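You operate a simulated robot arm through the tools that you are given. There is no shell and no other tool.

You run a simulated two-armed robot. Do the job below in one go: nothing can be reset, and whatever is moved stays where it is left.

## Task
Pick up the green brush with one hand, pass it to the other hand and put it on the top of the closed crate.

The check looks at the end state, three seconds after you hand in, the way a careful person would. Anything else that was tipped, shoved, dropped, spilled or broken makes it a failure.

## Robot
Two 7-joint arms with two-finger parallel grippers on one trunk, on a base that moves. Base frame: it is fixed to the floor where the robot stands at the start and does not move with it; the origin is under the middle of the robot, x ahead of it, y to its left, z up. Readings come in mm, degrees, newtons and seconds.
The left shoulder is at the start at [30, 119, 935], the right one opposite. With the tool pointing down near the work surface each hand reaches from about 280 to 680 mm from the robot's upright axis, wherever it stands, measured 20 degrees to its own side. Places, roughly: green brush [2250, 2000, 750]; top of the closed crate [3700, 0, 400]. Payload 3.43 kg a hand.
The TCP of each hand is the grasp point between the finger pads, 30 mm short of the fingertips. In the tool frame z runs along the fingers and y along their closing line. The gripper opens to 94 mm. The fingers are 28 mm wide and 10 mm thick; the gripper's body (50 by 96 mm) begins 55 mm behind the TCP.
Orientation is that of the tool frame in the base frame, as a unit quaternion [w, x, y, z]. With the fingers straight down and closing along the base's y, the tool's x points along the base's -x, its y along +y and its z along -z.

## Interface
- The arms move only by the tool step_arm. It takes "left_moves", "right_moves" or both (then of equal length, played together; a hand with none holds still); each is one flat list of numbers, 7 for each row, row after row: the opening, from 0 (shut) to 1 (fully open), then the shift along the base's x, y, z in units of 30 mm (1.0 is 30 mm), then the turn, a rotation vector about the base's x, y, z in units of 8 degrees (1.0 is 8 degrees). In form: [gripper, dx, dy, dz, wx, wy, wz, gripper, dx, dy, dz, wx, wy, wz, ...]. A call has 1 to 20 rows; each row shifts and turns the commanded pose from where the row before left it. A call with a number of a shift or a turn outside -1 to 1 is refused whole. Rows are played at 5 a second. More than 50 mm and 8.6 degrees between two rows, or a gripper value outside its range, and nothing of the call is played. A pose out of reach is approached as far as the arm can. The call stops where the force on the tool passes 40 N (or 10 N more than at its start, if that is more) or the arm is blocked; 0.2 s more then pass. Each finger travels about 72 mm/s and halts on what it meets, pressing with about 22 N; the grip force reading is that of the motor and also rises with nothing between the fingers. The clock runs only during rows and for 0.2 s after the last one: add rows that do not move to give the fingers time. It gives the time, the measured TCP pose, the force on the tool (base axes), the opening and the grip force at its end, in the units of the frame above (readings bear some noise), with the torque about the TCP (base axes, N m) and any sound that the robot's microphone picked up, and new pictures: "pictures" is both (left out), scene, wrist or none (wrist: the cameras of the hands that moved).
- Cameras (640 x 400 px; columns grow to the right, rows downward): "scene" is now at [57.1, 0.8, 1659.1]; the picture's right is [0.01, -1.00, 0.00], its down [-0.63, -0.01, -0.77] and it looks along [0.77, 0.01, -0.63] (base axes); focal length 269 px, centre (320, 200). "left" rides on the left gripper at [76, -14, -102] in its tool frame; the picture's right is [0.18, 0.98, 0.00], its down [-0.75, 0.14, -0.64] and it looks along [-0.63, 0.12, 0.77] (tool axes); focal length 243 px, centre (320, 200). "right" rides on the right gripper at [76, 14, -102] in its tool frame; the picture's right is [-0.18, 0.98, 0.00], its down [-0.75, -0.14, -0.64] and it looks along [-0.63, -0.12, 0.77] (tool axes); focal length 243 px, centre (320, 200). There is no depth. A picture from a camera that has moved, and an enlarged one, comes with that camera's place and axes in the base frame and with its lens.
- raise_lower(by): moves the trunk up (or, below 0, down) by that many mm; the arms and the scene camera ride with it, the base frame stays. It gives what a move gives, with no picture.
- drive_base(legs): drives the robot by 1 to 6 legs, each [ahead, turn to the left] in mm and degrees, along the robot's own axes; the way and the turn of a leg run together, so that a leg with both is an arc; at most 1500 mm and 180 degrees a leg. The arms and the cameras ride along, it lands a little off, and it stops where it bumps. It gives what a move gives, and a new picture of the scene camera.
- head_to(pan, tilt): turns the head with the scene camera to pan (to the left, within 143 degrees either way) and tilt (down, from -29 to 69), counted from straight ahead of the robot. It gives what a move gives, and a new picture of the scene camera.
- zoom(camera, box): a new picture of the part [left, top, right, bottom] of that camera's present view, enlarged. It takes no simulated time.
- hand_in(): hands the job in; it is judged then, once.

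Nothing tells you exact positions but the pictures and the camera data. Unless the task says otherwise, let go and move clear before handing in.

The tools are called after "Call:" as name(argument=value, ...) on one line, values as JSON. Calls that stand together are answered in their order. step_arm: Moves the arms, as the interface text tells. Its arguments: {"type":"object","properties":{"left_moves":{"type":"array","items":{"type":"number"}},"right_moves":{"type":"array","items":{"type":"number"}},"pictures":{"type":"string","enum":["both","scene","wrist","none"]}},"required":[]} The other tools are called the same way: raise_lower (by) moves the trunk up or down; drive_base (legs) drives the base; head_to (pan, tilt) turns the head that bears the scene camera; zoom (camera, box) takes an enlarged picture of a part of a camera's view; hand_in () hands the job in.

At the start:

```text
clock: 0.0
left_tool_pos: [528.8, 210.3, 1008.0]
left_tcp_rot: [-0.001, -0.001, 1.0, 0.0]
left_contact_force: [0.3, -0.6, 0.2]
left_ft_torque: [-0.02, 0.03, -0.01]
left_finger_gap: 93.9
left_gripper_force: 0.1
right_tool_pos: [386.5, -187.0, 1091.9]
right_tcp_rot: [0.0, 0.0, 1.0, 0.0]
right_contact_force: [-0.6, -1.3, -0.1]
right_ft_torque: [-0.01, 0.03, 0.0]
right_finger_gap: 93.8
right_gripper_force: 0.0
trunk travel left (down, up): [-200.0, 210.0]
robot x, y, heading: [-0.6, 0.2, 0.3]
head pan, tilt (commanded): [0.5, 39.2]
```

scene: 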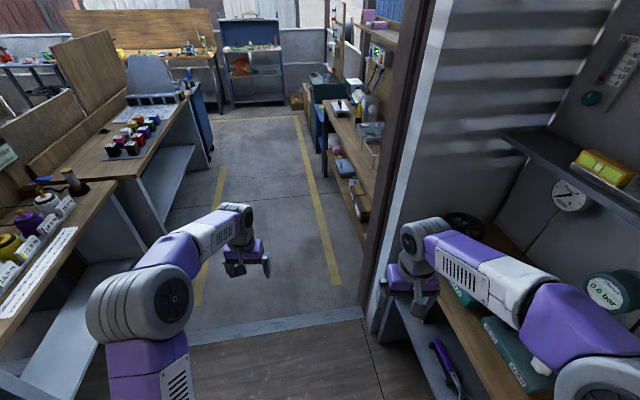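
right: 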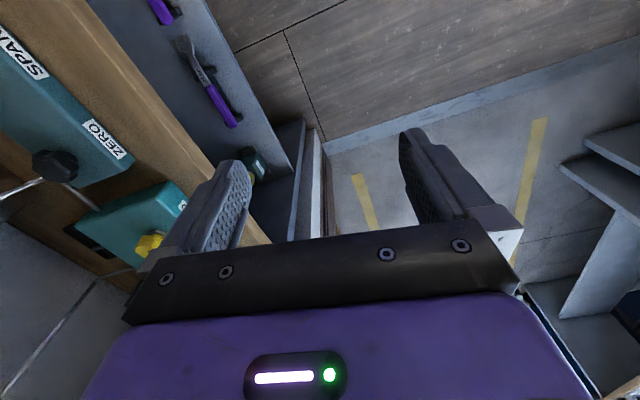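
left: 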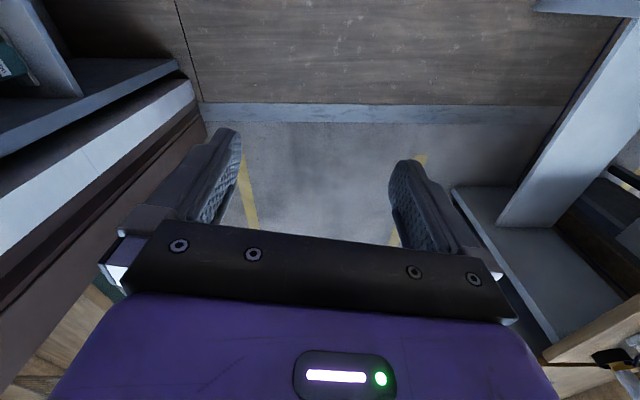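

The robot stands in a doorway-like area of a workshop; the brush should be ahead-left and the crate straight ahead, far. I'll look around first with the head before driving.

Call:
head_to(pan=40, tilt=15)

Call:
head_to(pan=0, tilt=15)

```text
clock: 1.1
left_tool_pos: [528.7, 209.5, 1007.6]
left_tcp_rot: [-0.001, 0.0, 1.0, 0.0]
left_contact_force: [-0.4, 0.3, 0.5]
left_ft_torque: [0.01, -0.01, 0.0]
left_finger_gap: 93.9
left_gripper_force: 0.0
right_tool_pos: [387.3, -186.2, 1092.3]
right_tcp_rot: [0.001, 0.0, 1.0, 0.0]
right_contact_force: [0.3, 0.5, 0.0]
right_ft_torque: [0.0, 0.04, 0.03]
right_finger_gap: 93.9
right_gripper_force: 0.0
trunk travel left (down, up): [-200.0, 210.0]
robot x, y, heading: [-4.5, 1.3, -0.0]
head pan, tilt (commanded): [40.0, 15.0]
camera scene: at [43.2, 60.0, 1697.4], right [0.64, -0.77, 0.0], down [-0.2, -0.17, -0.97], along [0.74, 0.62, -0.26], focal length 269 px, centre (320, 200)
```

scene: 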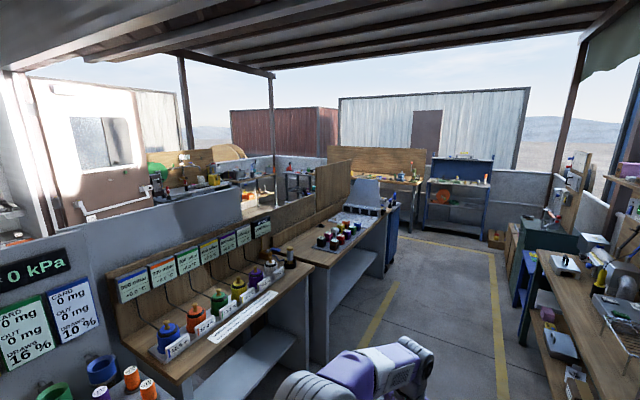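

```text
clock: 2.1
left_tool_pos: [528.3, 208.5, 1007.5]
left_tcp_rot: [0.0, 0.0, 1.0, 0.0]
left_contact_force: [-0.1, 0.0, 0.0]
left_ft_torque: [0.0, 0.01, 0.03]
left_finger_gap: 93.9
left_gripper_force: 0.2
right_tool_pos: [387.1, -187.3, 1092.1]
right_tcp_rot: [0.0, 0.0, 1.0, 0.0]
right_contact_force: [0.3, -0.3, -0.1]
right_ft_torque: [0.03, -0.03, 0.0]
right_finger_gap: 94.1
right_gripper_force: 0.0
trunk travel left (down, up): [-200.0, 210.0]
robot x, y, heading: [1.0, 1.0, 0.1]
head pan, tilt (commanded): [0.0, 15.0]
camera scene: at [65.0, 0.1, 1697.5], right [0.0, -1.0, 0.0], down [-0.26, 0.0, -0.97], along [0.97, 0.0, -0.26], focal length 269 px, centre (320, 200)
```

scene: 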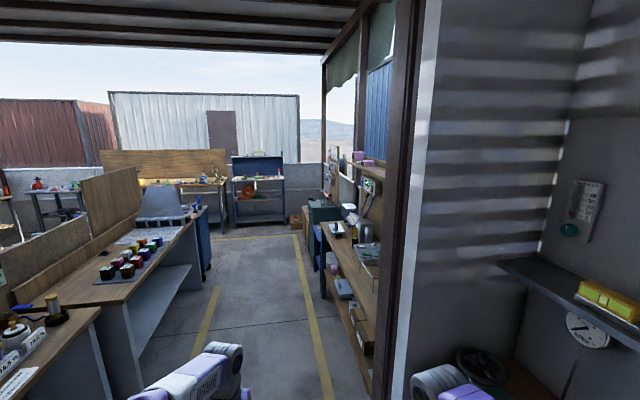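

The brush should be near column 313,row 213 in the first view (behind/near the partition), and the crate near (320,222) in the second. I'll zoom at those regions.

Call:
zoom(camera="scene", box=[220, 130, 420, 255])

Call:
zoom(camera="scene", box=[0, 140, 240, 290])

Call:
head_to(pan=40, tilt=15)

Call:
zoom(camera="scene", box=[220, 130, 420, 255])

```text
3.20 times, centred on (320, 192) of scene
camera zoom: at [65.0, 0.1, 1697.5], right [0.0, -1.0, 0.0], down [-0.26, 0.0, -0.97], along [0.97, 0.0, -0.26], focal length 860 px, centre (320, 224)
```

zoom: 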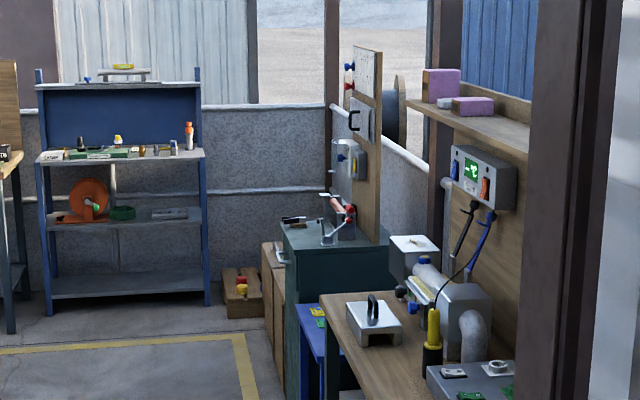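

```text
2.67 times, centred on (120, 215) of scene
camera zoom: at [65.0, 0.1, 1697.5], right [0.0, -1.0, 0.0], down [-0.26, 0.0, -0.97], along [0.97, 0.0, -0.26], focal length 717 px, centre (853, 160)
```

zoom: 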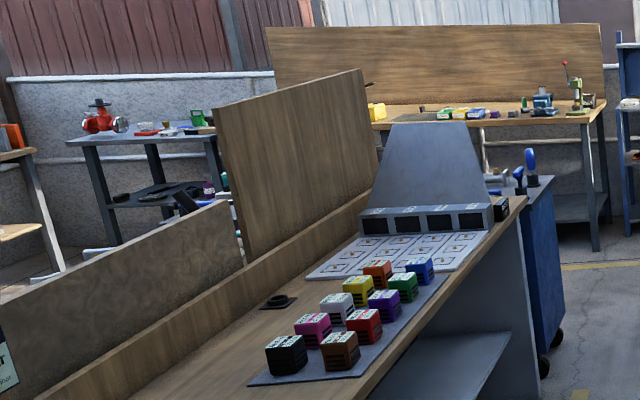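

```text
clock: 3.2
left_tool_pos: [528.2, 210.6, 1008.4]
left_tcp_rot: [0.0, 0.001, 1.0, 0.0]
left_contact_force: [-0.6, 1.1, -0.1]
left_ft_torque: [0.01, -0.02, 0.01]
left_finger_gap: 94.2
left_gripper_force: 0.1
right_tool_pos: [387.6, -186.3, 1091.8]
right_tcp_rot: [0.0, -0.001, 1.0, 0.0]
right_contact_force: [0.0, -0.4, 0.6]
right_ft_torque: [-0.01, 0.0, 0.0]
right_finger_gap: 94.1
right_gripper_force: 0.1
trunk travel left (down, up): [-200.0, 210.0]
robot x, y, heading: [2.3, -0.8, -0.2]
head pan, tilt (commanded): [40.0, 15.0]
camera scene: at [43.2, 60.0, 1697.5], right [0.64, -0.77, 0.0], down [-0.2, -0.17, -0.97], along [0.74, 0.62, -0.26], focal length 269 px, centre (320, 200)
```

scene: 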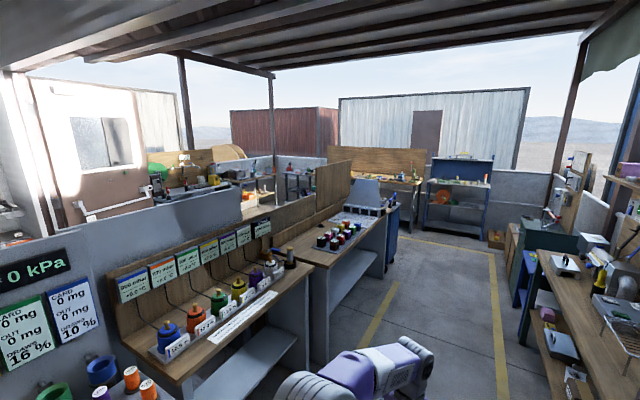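

```text
3.20 times, centred on (320, 192) of scene
camera zoom: at [43.2, 60.0, 1697.5], right [0.64, -0.77, 0.0], down [-0.2, -0.17, -0.97], along [0.74, 0.62, -0.26], focal length 860 px, centre (320, 224)
```

zoom: 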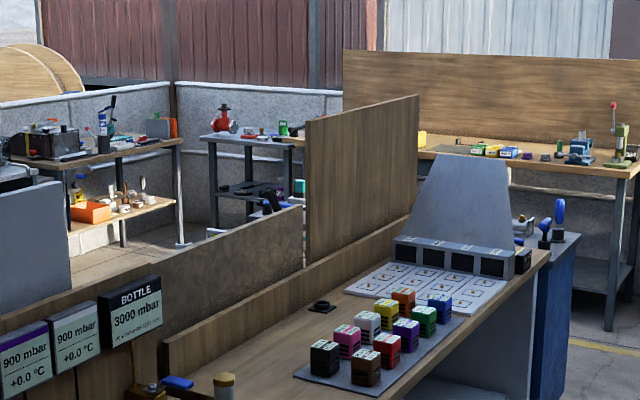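

The layout is turned about 9° left of the base axes; the brush seems to be hidden behind the boards of the left bench, so I must look from further on. I'll drive up the aisle centre and look from there.

Call:
drive_base(legs=[[0, 18], [1400, 0]])

Call:
head_to(pan=50, tilt=15)

Call:
head_to(pan=-25, tilt=20)

```text
clock: 11.1
left_tool_pos: [1761.2, 792.6, 1008.2]
left_tcp_rot: [0.0, -0.156, 0.988, 0.0]
left_contact_force: [-0.4, -0.5, 0.0]
left_ft_torque: [-0.01, 0.04, 0.06]
left_finger_gap: 94.2
left_gripper_force: 0.1
right_tool_pos: [1750.0, 370.7, 1091.9]
right_tcp_rot: [0.0, -0.156, 0.988, 0.0]
right_contact_force: [0.2, -0.3, 0.0]
right_ft_torque: [-0.01, 0.0, -0.03]
right_finger_gap: 94.1
right_gripper_force: 0.0
trunk travel left (down, up): [-200.0, 210.0]
robot x, y, heading: [1324.8, 424.3, 18.1]
head pan, tilt (commanded): [40.0, 15.0]
camera scene: at [1346.3, 499.6, 1697.5], right [0.85, -0.53, 0.0], down [-0.14, -0.22, -0.97], along [0.51, 0.82, -0.26], focal length 269 px, centre (320, 200)
```

scene: 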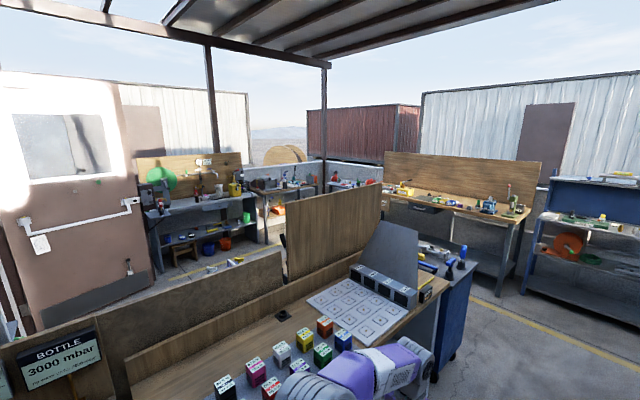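

```text
clock: 11.9
left_tool_pos: [1760.2, 791.8, 1008.7]
left_tcp_rot: [0.001, -0.156, 0.988, 0.0]
left_contact_force: [-0.7, 1.5, -1.0]
left_ft_torque: [0.03, 0.02, -0.02]
left_finger_gap: 94.2
left_gripper_force: 0.1
right_tool_pos: [1749.4, 371.0, 1091.9]
right_tcp_rot: [0.0, -0.156, 0.988, 0.0]
right_contact_force: [0.3, 0.3, -0.6]
right_ft_torque: [0.03, 0.04, -0.02]
right_finger_gap: 93.8
right_gripper_force: 0.1
trunk travel left (down, up): [-200.0, 210.0]
robot x, y, heading: [1322.2, 427.9, 17.8]
head pan, tilt (commanded): [50.0, 15.0]
camera scene: at [1331.6, 506.8, 1697.5], right [0.93, -0.37, 0.0], down [-0.1, -0.24, -0.97], along [0.36, 0.9, -0.26], focal length 269 px, centre (320, 200)
```

scene: 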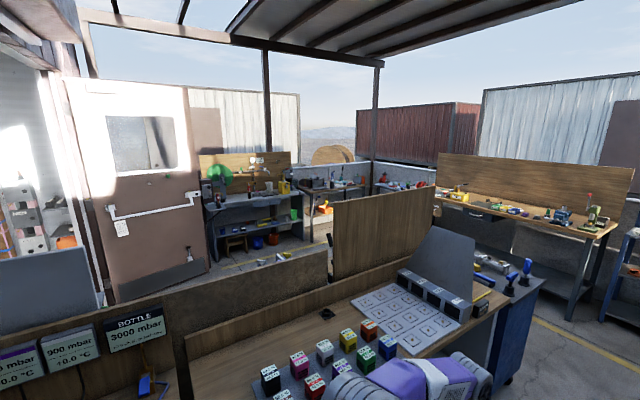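

```text
clock: 13.3
left_tool_pos: [1760.8, 793.4, 1008.7]
left_tcp_rot: [0.0, -0.156, 0.988, 0.0]
left_contact_force: [-0.3, -0.1, 0.3]
left_ft_torque: [0.02, 0.03, -0.03]
left_finger_gap: 94.0
left_gripper_force: 0.0
right_tool_pos: [1749.4, 372.2, 1092.0]
right_tcp_rot: [-0.001, -0.156, 0.988, 0.0]
right_contact_force: [0.4, 0.3, -0.2]
right_ft_torque: [0.0, -0.01, -0.02]
right_finger_gap: 94.0
right_gripper_force: 0.1
trunk travel left (down, up): [-200.0, 210.0]
robot x, y, heading: [1324.5, 429.9, 17.9]
head pan, tilt (commanded): [-25.0, 20.0]
camera scene: at [1389.0, 409.1, 1689.3], right [-0.12, -0.99, 0.0], down [-0.34, 0.04, -0.94], along [0.93, -0.11, -0.34], focal length 269 px, centre (320, 200)
```

scene: 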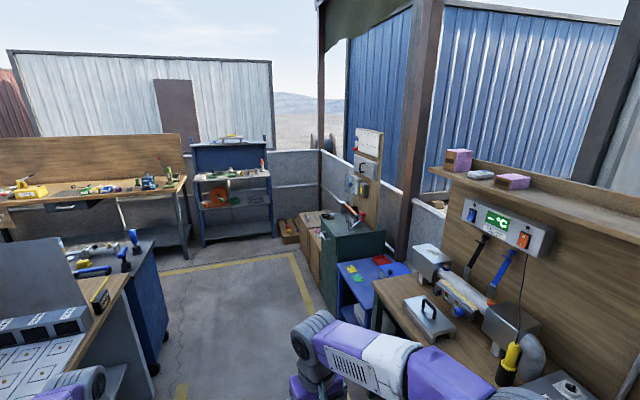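

Call:
zoom(camera="scene", box=[240, 180, 440, 305])

Call:
head_to(pan=50, tilt=15)

Call:
zoom(camera="scene", box=[200, 170, 440, 320])

```text
3.20 times, centred on (340, 242) of scene
camera zoom: at [1389.0, 409.1, 1689.3], right [-0.12, -0.99, 0.0], down [-0.34, 0.04, -0.94], along [0.93, -0.11, -0.34], focal length 860 px, centre (256, 64)
```

zoom: 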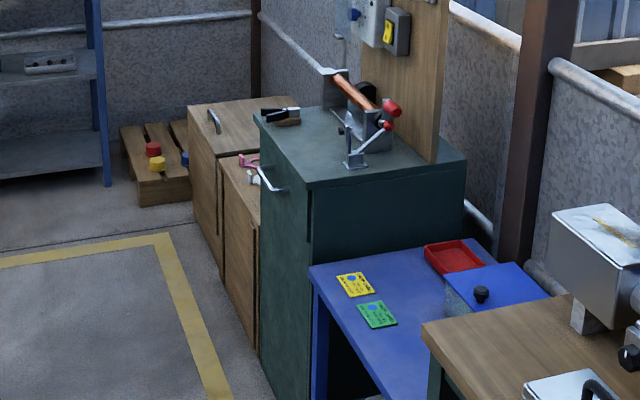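

```text
clock: 14.8
left_tool_pos: [1760.7, 791.2, 1008.2]
left_tcp_rot: [0.0, -0.156, 0.988, 0.0]
left_contact_force: [0.5, -0.2, 0.7]
left_ft_torque: [-0.01, 0.0, -0.02]
left_finger_gap: 94.0
left_gripper_force: 0.1
right_tool_pos: [1747.3, 372.6, 1091.7]
right_tcp_rot: [0.0, -0.156, 0.988, 0.0]
right_contact_force: [-0.3, -0.2, 0.2]
right_ft_torque: [-0.03, 0.01, 0.0]
right_finger_gap: 94.2
right_gripper_force: 0.1
trunk travel left (down, up): [-200.0, 210.0]
robot x, y, heading: [1322.9, 427.5, 18.0]
head pan, tilt (commanded): [50.0, 15.0]
camera scene: at [1331.6, 506.9, 1697.5], right [0.93, -0.37, 0.0], down [-0.1, -0.24, -0.97], along [0.36, 0.9, -0.26], focal length 269 px, centre (320, 200)
```

scene: 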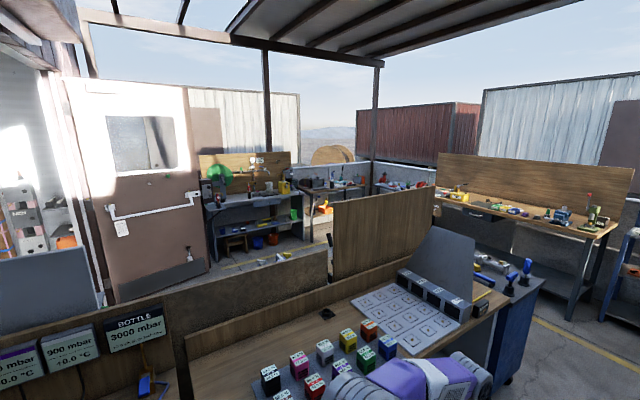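

```text
2.67 times, centred on (320, 245) of scene
camera zoom: at [1331.6, 506.9, 1697.5], right [0.93, -0.37, 0.0], down [-0.1, -0.24, -0.97], along [0.36, 0.9, -0.26], focal length 717 px, centre (320, 80)
```

zoom: 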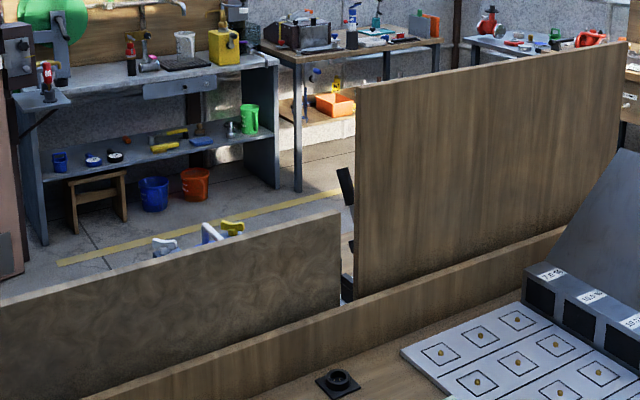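

The brush is hidden behind the tall board of the left bench, so I go round its far end; two wooden boxes stand beside the green cabinet, the nearer near [3700,0] is likely the crate. I'll drive up the aisle and look left and at the crates.

Call:
drive_base(legs=[[0, -6.5], [1400, 0], [900, 0]])

Call:
head_to(pan=80, tilt=20)

Call:
zoom(camera="scene", box=[0, 100, 320, 300])

Call:
head_to(pan=-80, tilt=45)

```text
clock: 26.7
left_tool_pos: [4053.4, 1201.6, 1008.9]
left_tcp_rot: [0.0, -0.101, 0.995, 0.0]
left_contact_force: [-0.3, -0.9, -0.4]
left_ft_torque: [-0.02, 0.0, -0.01]
left_finger_gap: 94.1
left_gripper_force: 0.1
right_tool_pos: [3994.1, 785.7, 1091.8]
right_tcp_rot: [0.0, -0.1, 0.995, 0.0]
right_contact_force: [0.9, 0.1, 0.2]
right_ft_torque: [0.0, -0.01, 0.01]
right_finger_gap: 93.9
right_gripper_force: 0.1
trunk travel left (down, up): [-200.0, 210.0]
robot x, y, heading: [3579.1, 893.1, 11.5]
head pan, tilt (commanded): [50.0, 15.0]
camera scene: at [3594.1, 966.7, 1697.5], right [0.88, -0.48, 0.0], down [-0.12, -0.23, -0.97], along [0.46, 0.85, -0.26], focal length 269 px, centre (320, 200)
```

scene: 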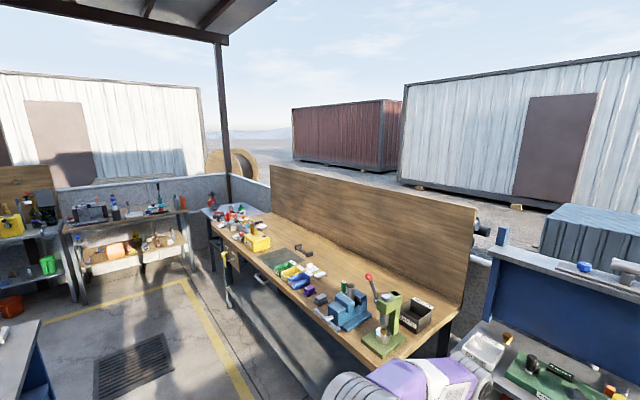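

```text
clock: 27.6
left_tool_pos: [4051.6, 1202.1, 1008.5]
left_tcp_rot: [0.0, -0.102, 0.995, 0.0]
left_contact_force: [0.6, -0.3, 0.5]
left_ft_torque: [0.02, 0.01, -0.02]
left_finger_gap: 94.0
left_gripper_force: 0.1
right_tool_pos: [3993.5, 786.5, 1090.3]
right_tcp_rot: [0.001, -0.102, 0.995, 0.0]
right_contact_force: [0.1, -0.2, -0.5]
right_ft_torque: [-0.03, -0.02, -0.01]
right_finger_gap: 93.8
right_gripper_force: 0.1
trunk travel left (down, up): [-200.0, 210.0]
robot x, y, heading: [3574.1, 891.3, 11.6]
head pan, tilt (commanded): [80.0, 20.0]
camera scene: at [3546.8, 977.6, 1689.3], right [1.0, 0.03, 0.0], down [0.01, -0.34, -0.94], along [-0.03, 0.94, -0.34], focal length 269 px, centre (320, 200)
```

scene: 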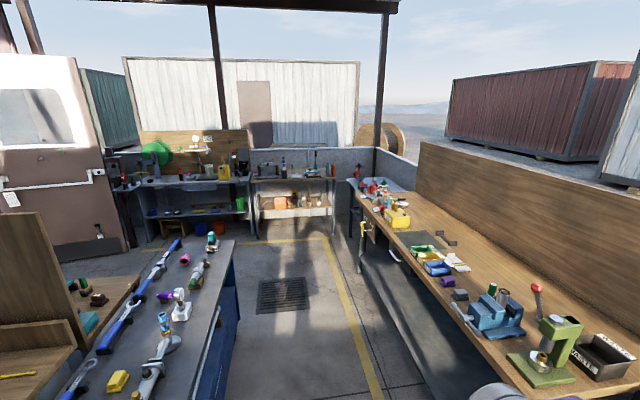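

```text
2.00 times, centred on (160, 200) of scene
camera zoom: at [3546.8, 977.6, 1689.3], right [1.0, 0.03, 0.0], down [0.01, -0.34, -0.94], along [-0.03, 0.94, -0.34], focal length 538 px, centre (640, 200)
```

zoom: 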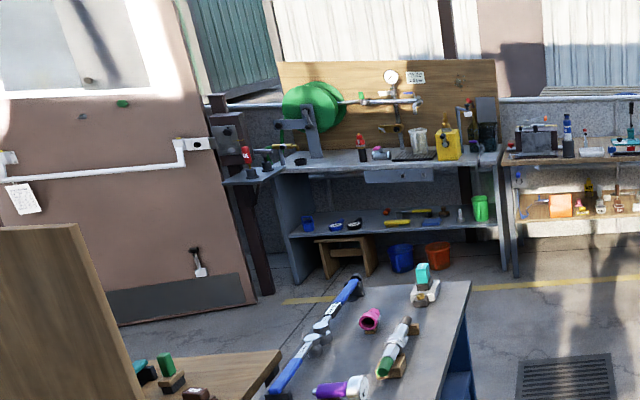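

```text
clock: 30.1
left_tool_pos: [4053.1, 1201.5, 1008.3]
left_tcp_rot: [0.0, -0.101, 0.995, 0.0]
left_contact_force: [0.6, 0.4, 0.0]
left_ft_torque: [0.0, 0.03, 0.02]
left_finger_gap: 94.0
left_gripper_force: 0.1
right_tool_pos: [3994.5, 786.1, 1091.8]
right_tcp_rot: [0.0, -0.101, 0.995, -0.001]
right_contact_force: [0.4, -0.2, -0.1]
right_ft_torque: [0.03, 0.01, -0.01]
right_finger_gap: 94.2
right_gripper_force: 0.1
trunk travel left (down, up): [-200.0, 210.0]
robot x, y, heading: [3574.2, 892.6, 11.7]
head pan, tilt (commanded): [-80.0, 45.0]
camera scene: at [3579.3, 808.9, 1650.7], right [-0.93, -0.37, 0.0], down [-0.26, 0.66, -0.71], along [0.26, -0.66, -0.71], focal length 269 px, centre (320, 200)
```

scene: 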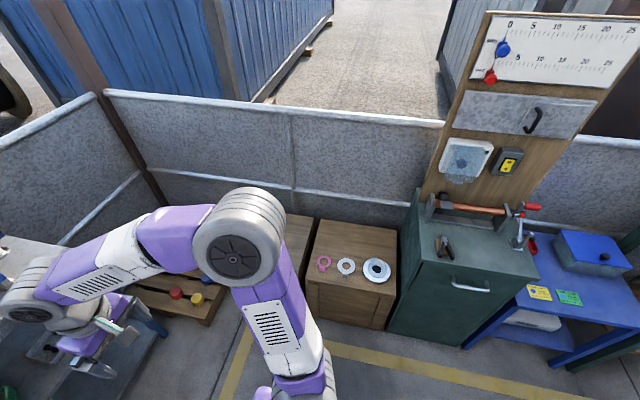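

The crate (with rings on its top) is at about [3705,-30], and the brush lies on a bench behind the tall board, reached from the north side. I'll zoom at the crate top, then drive through the gap past the cart.

Call:
zoom(camera="scene", box=[280, 190, 440, 290])

Call:
drive_base(legs=[[100, 0], [0, 84], [1300, 0], [800, 0]])

Call:
head_to(pan=90, tilt=20)

Call:
head_to(pan=130, tilt=20)

```text
4.00 times, centred on (360, 240) of scene
camera zoom: at [3579.3, 808.9, 1650.7], right [-0.93, -0.37, 0.0], down [-0.26, 0.66, -0.71], along [0.26, -0.66, -0.71], focal length 1075 px, centre (160, 40)
```

zoom: 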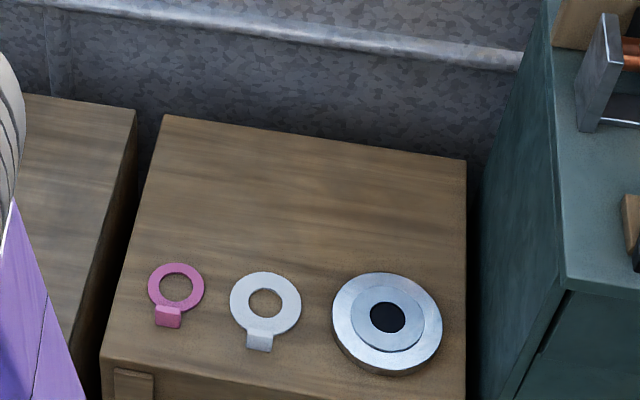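

```text
clock: 44.9
left_tool_pos: [3206.1, 3508.6, 1009.0]
left_tcp_rot: [0.0, 0.741, -0.672, 0.0]
left_contact_force: [-0.1, -0.2, -0.1]
left_ft_torque: [0.01, -0.01, -0.03]
left_finger_gap: 94.0
left_gripper_force: 0.1
right_tool_pos: [3613.5, 3408.6, 1091.9]
right_tcp_rot: [0.0, 0.741, -0.671, 0.0]
right_contact_force: [-0.1, 0.2, -0.6]
right_ft_torque: [-0.02, 0.02, 0.01]
right_finger_gap: 94.0
right_gripper_force: 0.1
trunk travel left (down, up): [-200.0, 210.0]
robot x, y, heading: [3467.3, 3006.1, 95.4]
head pan, tilt (commanded): [-80.0, 45.0]
camera scene: at [3549.0, 2996.3, 1650.7], right [0.27, -0.96, 0.0], down [-0.68, -0.19, -0.71], along [0.68, 0.19, -0.71], focal length 269 px, centre (320, 200)
```

scene: 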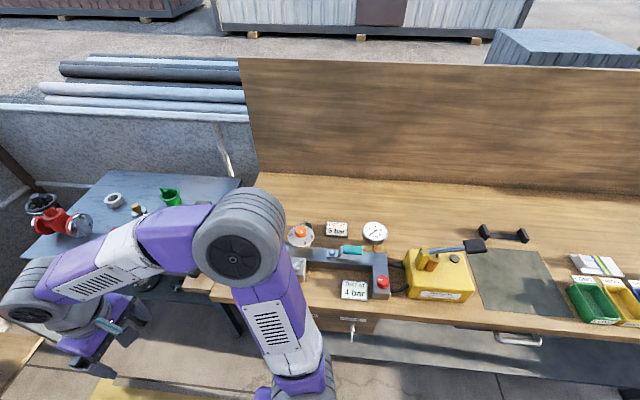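

```text
clock: 47.5
left_tool_pos: [3205.5, 3508.1, 1008.3]
left_tcp_rot: [0.0, 0.741, -0.672, 0.0]
left_contact_force: [0.6, -0.1, -0.5]
left_ft_torque: [-0.01, 0.03, 0.0]
left_finger_gap: 93.8
left_gripper_force: 0.0
right_tool_pos: [3614.5, 3406.7, 1091.3]
right_tcp_rot: [0.0, 0.741, -0.672, 0.001]
right_contact_force: [0.5, 0.5, 0.0]
right_ft_torque: [-0.02, 0.04, 0.01]
right_finger_gap: 94.3
right_gripper_force: 0.0
trunk travel left (down, up): [-200.0, 210.0]
robot x, y, heading: [3465.8, 3003.0, 95.6]
head pan, tilt (commanded): [90.0, 20.0]
camera scene: at [3378.1, 2964.9, 1689.3], right [-0.1, 1.0, 0.0], down [0.34, 0.03, -0.94], along [-0.94, -0.09, -0.34], focal length 269 px, centre (320, 200)
```

scene: 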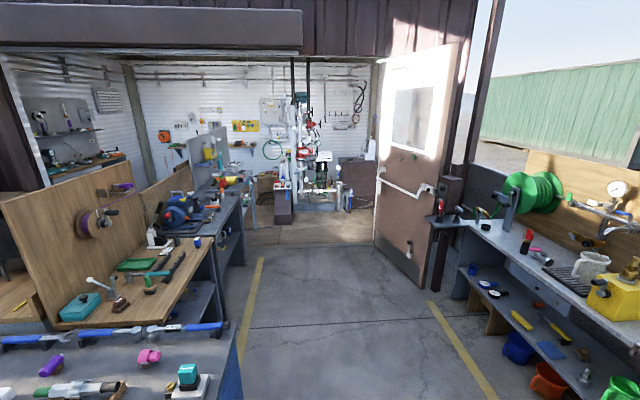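

```text
clock: 48.5
left_tool_pos: [3205.2, 3509.2, 1008.5]
left_tcp_rot: [0.001, 0.741, -0.672, -0.001]
left_contact_force: [0.0, -0.2, 0.0]
left_ft_torque: [-0.03, -0.01, 0.05]
left_finger_gap: 93.9
left_gripper_force: 0.1
right_tool_pos: [3614.9, 3407.6, 1091.2]
right_tcp_rot: [0.0, 0.741, -0.672, 0.0]
right_contact_force: [-0.8, -0.4, 0.5]
right_ft_torque: [-0.02, 0.0, 0.03]
right_finger_gap: 94.0
right_gripper_force: 0.2
trunk travel left (down, up): [-200.0, 210.0]
robot x, y, heading: [3464.3, 3002.2, 95.6]
head pan, tilt (commanded): [130.0, 20.0]
camera scene: at [3405.6, 2907.4, 1689.3], right [-0.71, 0.7, 0.0], down [0.24, 0.24, -0.94], along [-0.66, -0.67, -0.34], focal length 269 px, centre (320, 200)
```

scene: 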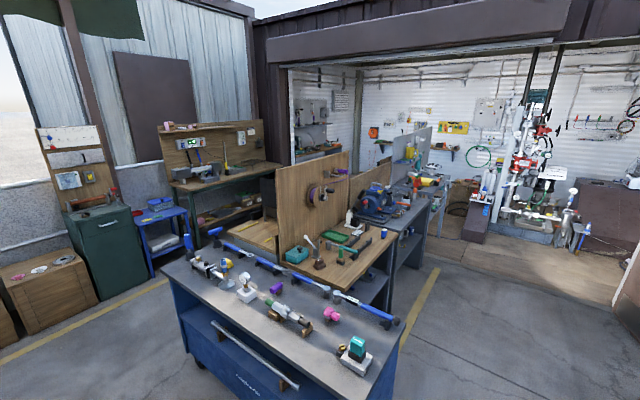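

The back bench with teal box and several small objects is now visible; the brush should be near (349,262) in this view. Zooming in.

Call:
zoom(camera="scene", box=[270, 200, 430, 300])

```text
4.00 times, centred on (350, 250) of scene
camera zoom: at [3405.6, 2907.4, 1689.3], right [-0.71, 0.7, 0.0], down [0.24, 0.24, -0.94], along [-0.66, -0.67, -0.34], focal length 1075 px, centre (200, 0)
```

zoom: 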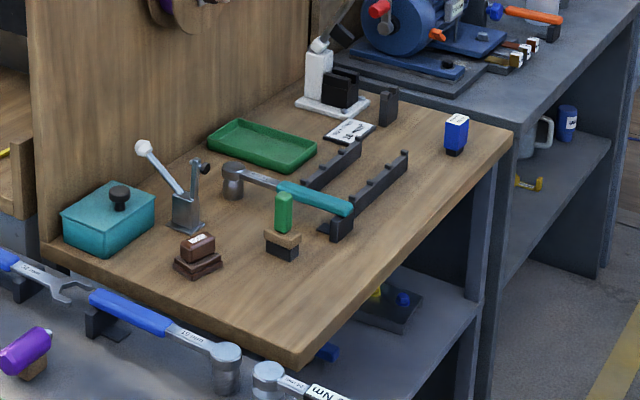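

I can see the green brush: an upright green handle on a wooden block with bristles, at about [2298,1966], near a hammer with a teal handle. I'll drive round to stand north of that bench, facing it.

Call:
drive_base(legs=[[0, 93.5], [1280, 0], [0, 90]])

Call:
head_to(pan=0, tilt=45)

```text
clock: 62.8
left_tool_pos: [2488.6, 2315.9, 1009.3]
left_tcp_rot: [0.0, 0.651, 0.759, 0.0]
left_contact_force: [-0.5, -1.1, -0.2]
left_ft_torque: [0.02, 0.0, -0.01]
left_finger_gap: 93.9
left_gripper_force: 0.1
right_tool_pos: [2076.1, 2394.1, 1091.0]
right_tcp_rot: [0.0, 0.65, 0.76, 0.0]
right_contact_force: [0.7, -0.8, 0.0]
right_ft_torque: [-0.02, -0.02, -0.02]
right_finger_gap: 94.2
right_gripper_force: 0.0
trunk travel left (down, up): [-200.0, 210.0]
robot x, y, heading: [2203.6, 2805.1, -81.0]
head pan, tilt (commanded): [130.0, 20.0]
camera scene: at [2259.3, 2904.7, 1689.3], right [0.75, -0.66, 0.0], down [-0.23, -0.26, -0.94], along [0.62, 0.71, -0.34], focal length 269 px, centre (320, 200)
```

scene: 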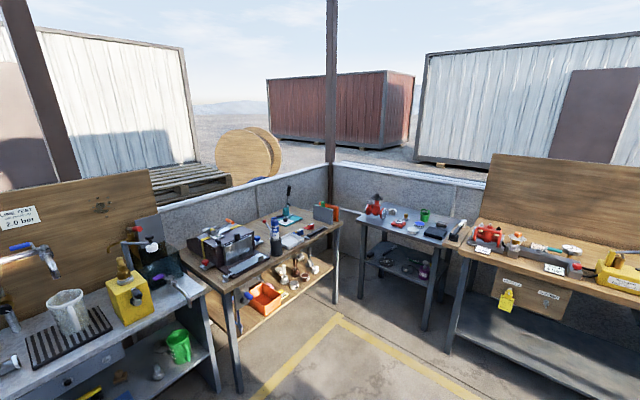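

```text
clock: 64.9
left_tool_pos: [2489.6, 2315.5, 1008.5]
left_tcp_rot: [0.0, 0.65, 0.76, 0.0]
left_contact_force: [-0.1, -0.7, 0.5]
left_ft_torque: [0.01, -0.01, -0.04]
left_finger_gap: 94.0
left_gripper_force: 0.0
right_tool_pos: [2077.1, 2394.1, 1092.5]
right_tcp_rot: [0.0, 0.651, 0.759, 0.0]
right_contact_force: [-0.1, -0.4, 0.9]
right_ft_torque: [0.01, 0.01, 0.01]
right_finger_gap: 94.2
right_gripper_force: 0.0
trunk travel left (down, up): [-200.0, 210.0]
robot x, y, heading: [2199.3, 2799.0, -81.1]
head pan, tilt (commanded): [0.0, 45.0]
camera scene: at [2210.4, 2754.2, 1650.7], right [-0.99, -0.15, 0.0], down [-0.11, 0.7, -0.71], along [0.11, -0.7, -0.71], focal length 269 px, centre (320, 200)
```

scene: 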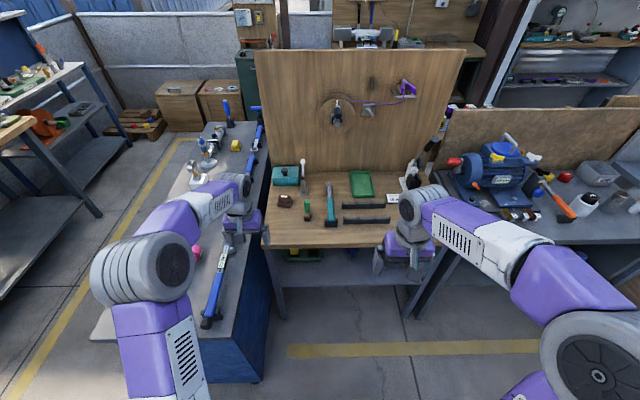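

Call:
zoom(camera="scene", box=[260, 155, 420, 255])

Call:
zoom(camera="scene", box=[280, 185, 344, 225])

```text
4.00 times, centred on (340, 205) of scene
camera zoom: at [2210.4, 2754.2, 1650.7], right [-0.99, -0.15, 0.0], down [-0.11, 0.7, -0.71], along [0.11, -0.7, -0.71], focal length 1075 px, centre (240, 180)
```

zoom: 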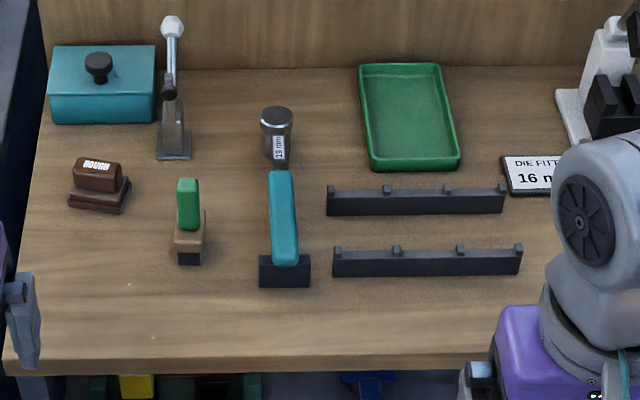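

```text
10.00 times, centred on (312, 205) of scene
camera zoom: at [2210.4, 2754.2, 1650.7], right [-0.99, -0.15, 0.0], down [-0.11, 0.7, -0.71], along [0.11, -0.7, -0.71], focal length 2688 px, centre (400, 150)
```

zoom: 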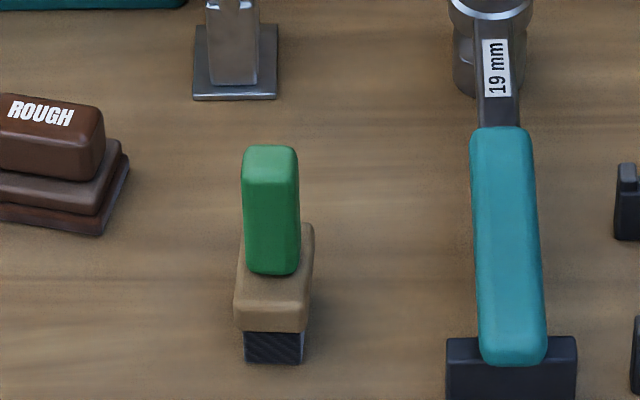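

The brush is at about [2377, 2030], bench top about z 790, with clear space on its front (north) side. I'll shift the robot a bit right and nearer so the left hand can pick it, with the right hand free to take over.

Call:
drive_base(legs=[[0, -25], [200, 0], [0, 25]])

Call:
head_to(pan=8, tilt=55)

Call:
zoom(camera="left", box=[0, 0, 640, 400])

```text
clock: 69.0
left_tool_pos: [2437.8, 2124.2, 1007.9]
left_tcp_rot: [0.0, 0.648, 0.761, 0.0]
left_contact_force: [0.1, -0.5, -0.4]
left_ft_torque: [0.03, 0.0, -0.02]
left_finger_gap: 94.0
left_gripper_force: 0.1
right_tool_pos: [2023.9, 2199.1, 1092.0]
right_tcp_rot: [0.0, 0.648, 0.762, 0.0]
right_contact_force: [0.6, 0.3, 0.8]
right_ft_torque: [0.01, 0.03, 0.0]
right_finger_gap: 93.9
right_gripper_force: 0.1
trunk travel left (down, up): [-200.0, 210.0]
robot x, y, heading: [2147.7, 2612.9, -80.6]
head pan, tilt (commanded): [0.0, 45.0]
camera scene: at [2156.1, 2561.0, 1650.7], right [-0.99, -0.16, 0.0], down [-0.11, 0.7, -0.71], along [0.11, -0.7, -0.71], focal length 269 px, centre (320, 200)
```

scene: 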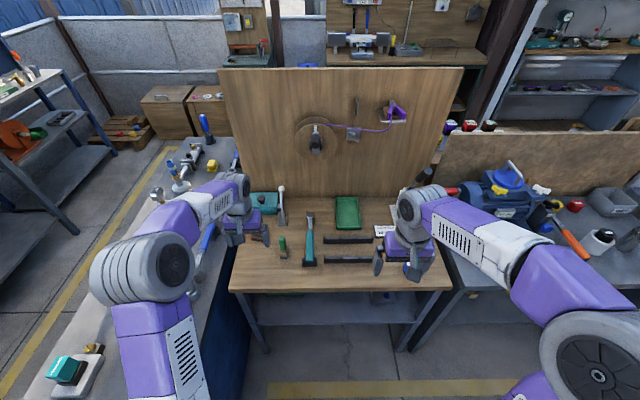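

```text
clock: 69.7
left_tool_pos: [2437.3, 2123.3, 1008.0]
left_tcp_rot: [0.0, 0.648, 0.762, -0.001]
left_contact_force: [0.1, -1.2, 0.1]
left_ft_torque: [0.04, -0.02, -0.01]
left_finger_gap: 94.1
left_gripper_force: 0.0
right_tool_pos: [2023.9, 2199.0, 1093.0]
right_tcp_rot: [0.001, 0.648, 0.762, 0.0]
right_contact_force: [0.2, -0.1, -1.0]
right_ft_torque: [-0.02, 0.02, 0.01]
right_finger_gap: 94.2
right_gripper_force: 0.1
trunk travel left (down, up): [-200.0, 210.0]
robot x, y, heading: [2146.1, 2608.6, -80.9]
head pan, tilt (commanded): [8.0, 55.0]
camera scene: at [2163.8, 2572.3, 1637.3], right [-0.96, -0.3, 0.0], down [-0.24, 0.78, -0.57], along [0.17, -0.55, -0.82], focal length 269 px, centre (320, 200)
```

scene: 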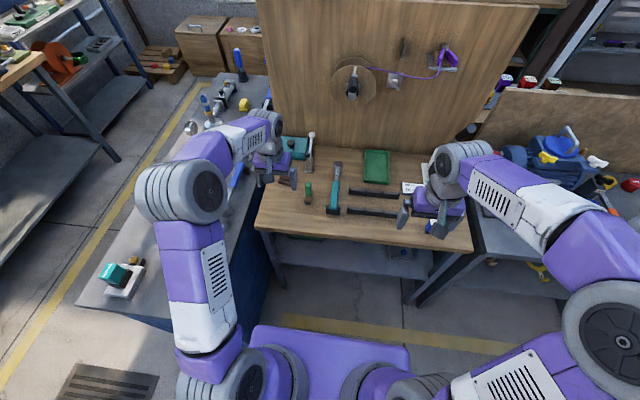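

```text
1.00 times, centred on (320, 200) of left (not enlarged: the box is as wide or as high as the picture)
camera zoom: at [2411.9, 2197.7, 1113.4], right [0.94, 0.34, 0.0], down [0.26, -0.72, 0.64], along [0.22, -0.6, -0.77], focal length 243 px, centre (320, 200)
```

zoom: 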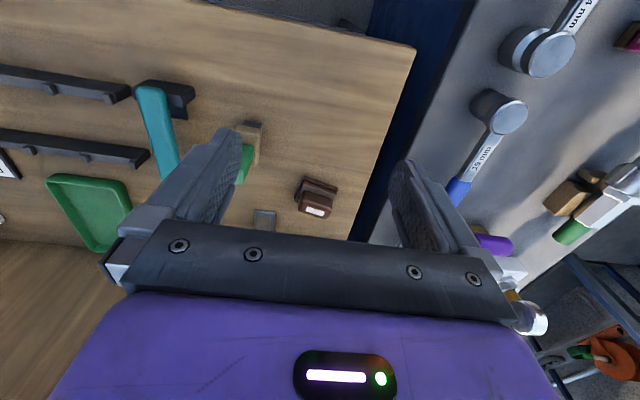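

Call:
zoom(camera="scene", box=[276, 165, 356, 215])

Call:
zoom(camera="left", box=[130, 80, 370, 230])

```text
8.00 times, centred on (316, 190) of scene
camera zoom: at [2163.8, 2572.3, 1637.3], right [-0.96, -0.3, 0.0], down [-0.24, 0.78, -0.57], along [0.17, -0.55, -0.82], focal length 2150 px, centre (352, 280)
```

zoom: 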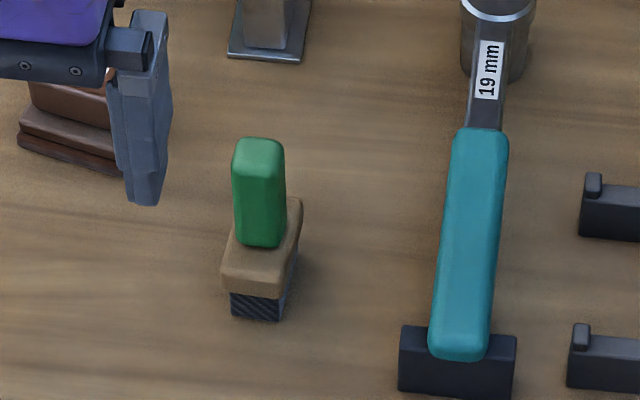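

```text
2.67 times, centred on (250, 155) of left
camera zoom: at [2411.9, 2197.7, 1113.4], right [0.94, 0.34, 0.0], down [0.26, -0.72, 0.64], along [0.22, -0.6, -0.77], focal length 647 px, centre (507, 320)
```

zoom: 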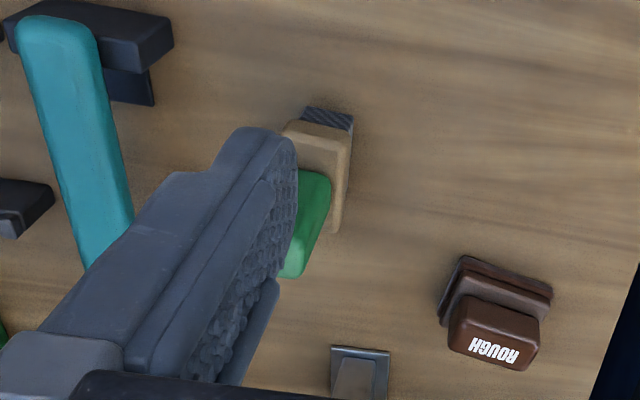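

The brush stands at about [2375, 2027], bench z≈795, top z≈900, with its block aligned to the robot's axes. I'll bring the left hand in front of it, tilting its fingers 45° forward, with a part opening.

Call:
step_arm(left_moves=[0.75, -0.43, 0, -0.4, -0.925, -0.151, 0, 0.75, -0.43, 0, -0.4, -0.925, -0.151, 0, 0.75, -0.43, 0, -0.4, -0.925, -0.151, 0, 0.75, -0.43, 0, -0.4, -0.925, -0.151, 0, 0.75, -0.43, 0, -0.4, -0.925, -0.151, 0, 0.75, -0.43, 0, -0.4, -0.925, -0.151, 0, 0.75, 0, 0, 0, 0, 0, 0])

```text
clock: 71.3
left_tool_pos: [2360.0, 2125.4, 938.0]
left_tcp_rot: [0.292, 0.598, 0.704, -0.248]
left_contact_force: [0.0, -0.2, 0.3]
left_ft_torque: [0.01, 0.01, 0.01]
left_finger_gap: 70.4
left_gripper_force: 0.0
right_tool_pos: [2024.3, 2199.7, 1091.5]
right_tcp_rot: [-0.001, 0.648, 0.761, 0.0]
right_contact_force: [0.1, -1.0, 0.6]
right_ft_torque: [-0.02, 0.0, -0.01]
right_finger_gap: 94.2
right_gripper_force: 0.0
trunk travel left (down, up): [-200.0, 210.0]
robot x, y, heading: [2145.2, 2612.5, -80.9]
head pan, tilt (commanded): [8.0, 55.0]
camera scene: at [2164.5, 2572.5, 1637.2], right [-0.95, -0.3, 0.0], down [-0.24, 0.78, -0.57], along [0.17, -0.55, -0.82], focal length 269 px, centre (320, 200)
camera left: at [2327.1, 2248.5, 958.4], right [0.95, 0.29, -0.13], down [0.15, -0.05, 0.99], along [0.28, -0.96, -0.09], focal length 243 px, centre (320, 200)
```

scene: 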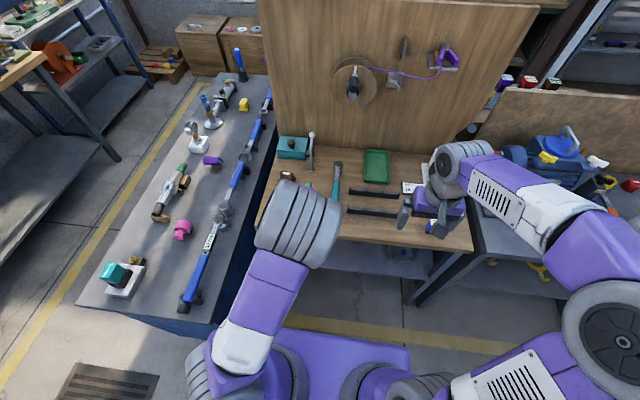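
left: 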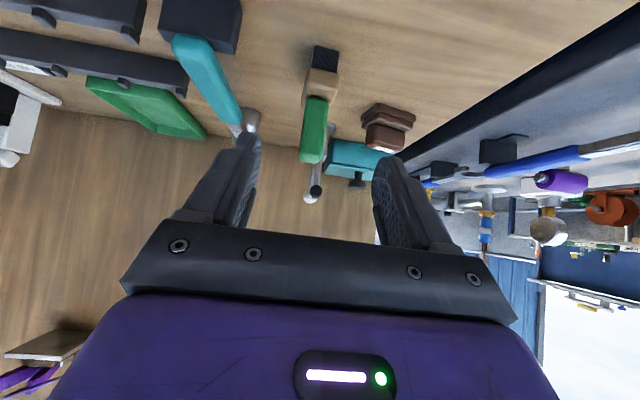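

The left hand reached its 45° pose with the brush centred ahead of it. I'll zoom with the wrist camera to check alignment before closing in.

Call:
zoom(camera="left", box=[240, 30, 400, 130])

Call:
zoom(camera="left", box=[200, 30, 440, 180])

```text
4.00 times, centred on (320, 80) of left
camera zoom: at [2327.1, 2248.5, 958.4], right [0.95, 0.29, -0.13], down [0.15, -0.05, 0.99], along [0.28, -0.96, -0.09], focal length 970 px, centre (320, 680)
```

zoom: 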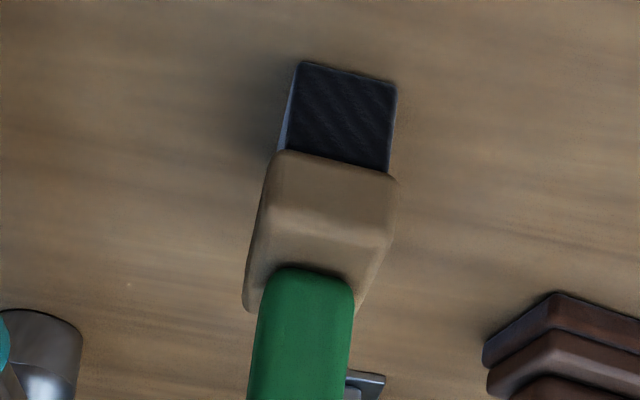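

```text
2.67 times, centred on (320, 105) of left
camera zoom: at [2327.1, 2248.5, 958.4], right [0.95, 0.29, -0.13], down [0.15, -0.05, 0.99], along [0.28, -0.96, -0.09], focal length 647 px, centre (320, 453)
```

zoom: 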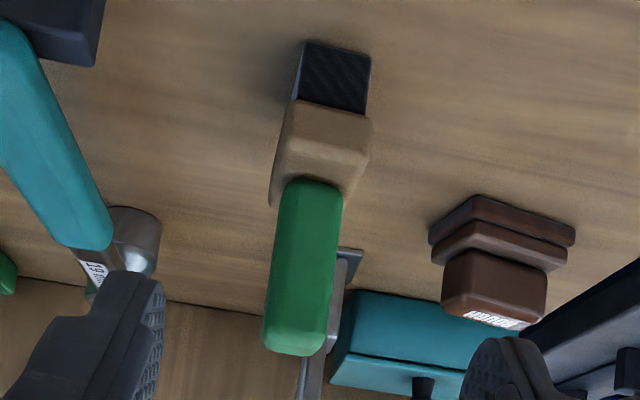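

The brush centre is about [2377, 2023] with block at z 822–840; the bench top is near z 798. I'll advance the left hand along its pointing direction to straddle the block.

Call:
step_arm(left_moves=[0.75, 0.097, -0.583, -0.6, 0, 0, 0, 0.75, 0.097, -0.583, -0.6, 0, 0, 0, 0.75, 0.097, -0.583, -0.6, 0, 0, 0, 0.75, 0.097, -0.583, -0.6, 0, 0, 0, 0.75, 0.097, -0.583, -0.6, 0, 0, 0, 0.75, 0, 0, 0, 0, 0, 0])

Call:
zoom(camera="left", box=[200, 30, 440, 180])

Call:
zoom(camera="scene", box=[240, 140, 400, 240])

```text
clock: 72.7
left_tool_pos: [2374.9, 2037.1, 846.0]
left_tcp_rot: [0.292, 0.598, 0.704, -0.248]
left_contact_force: [0.9, -0.4, 0.4]
left_ft_torque: [-0.01, 0.0, 0.01]
left_finger_gap: 70.5
left_gripper_force: 0.2
right_tool_pos: [2023.7, 2201.0, 1092.3]
right_tcp_rot: [0.0, 0.648, 0.762, -0.001]
right_contact_force: [0.0, 0.8, -0.6]
right_ft_torque: [-0.02, -0.02, -0.01]
right_finger_gap: 94.0
right_gripper_force: 0.0
trunk travel left (down, up): [-200.0, 210.0]
robot x, y, heading: [2142.7, 2611.7, -80.8]
head pan, tilt (commanded): [8.0, 55.0]
camera scene: at [2163.7, 2572.8, 1637.3], right [-0.96, -0.3, 0.0], down [-0.24, 0.78, -0.57], along [0.17, -0.55, -0.82], focal length 269 px, centre (320, 200)
camera left: at [2341.0, 2160.3, 867.0], right [0.95, 0.29, -0.13], down [0.15, -0.06, 0.99], along [0.28, -0.96, -0.1], focal length 243 px, centre (320, 200)
```

scene: 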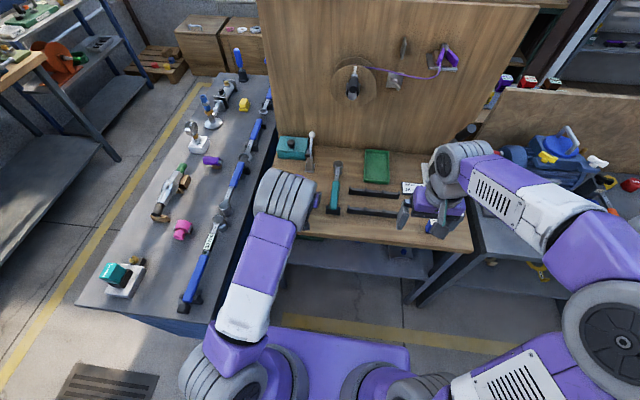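
left: 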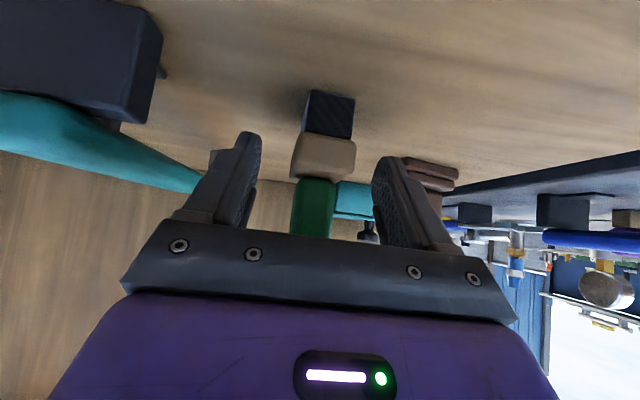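

```text
2.67 times, centred on (320, 105) of left
camera zoom: at [2341.0, 2160.3, 867.0], right [0.95, 0.29, -0.13], down [0.15, -0.06, 0.99], along [0.28, -0.96, -0.1], focal length 647 px, centre (320, 453)
```

zoom: 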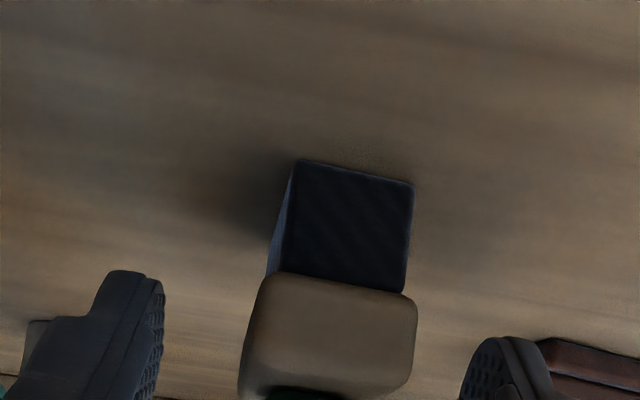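

```text
4.00 times, centred on (320, 190) of scene
camera zoom: at [2163.7, 2572.8, 1637.3], right [-0.96, -0.3, 0.0], down [-0.24, 0.78, -0.57], along [0.17, -0.55, -0.82], focal length 1075 px, centre (320, 240)
```

zoom: 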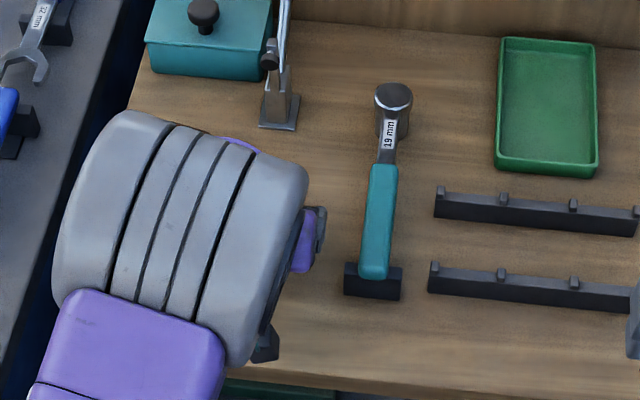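

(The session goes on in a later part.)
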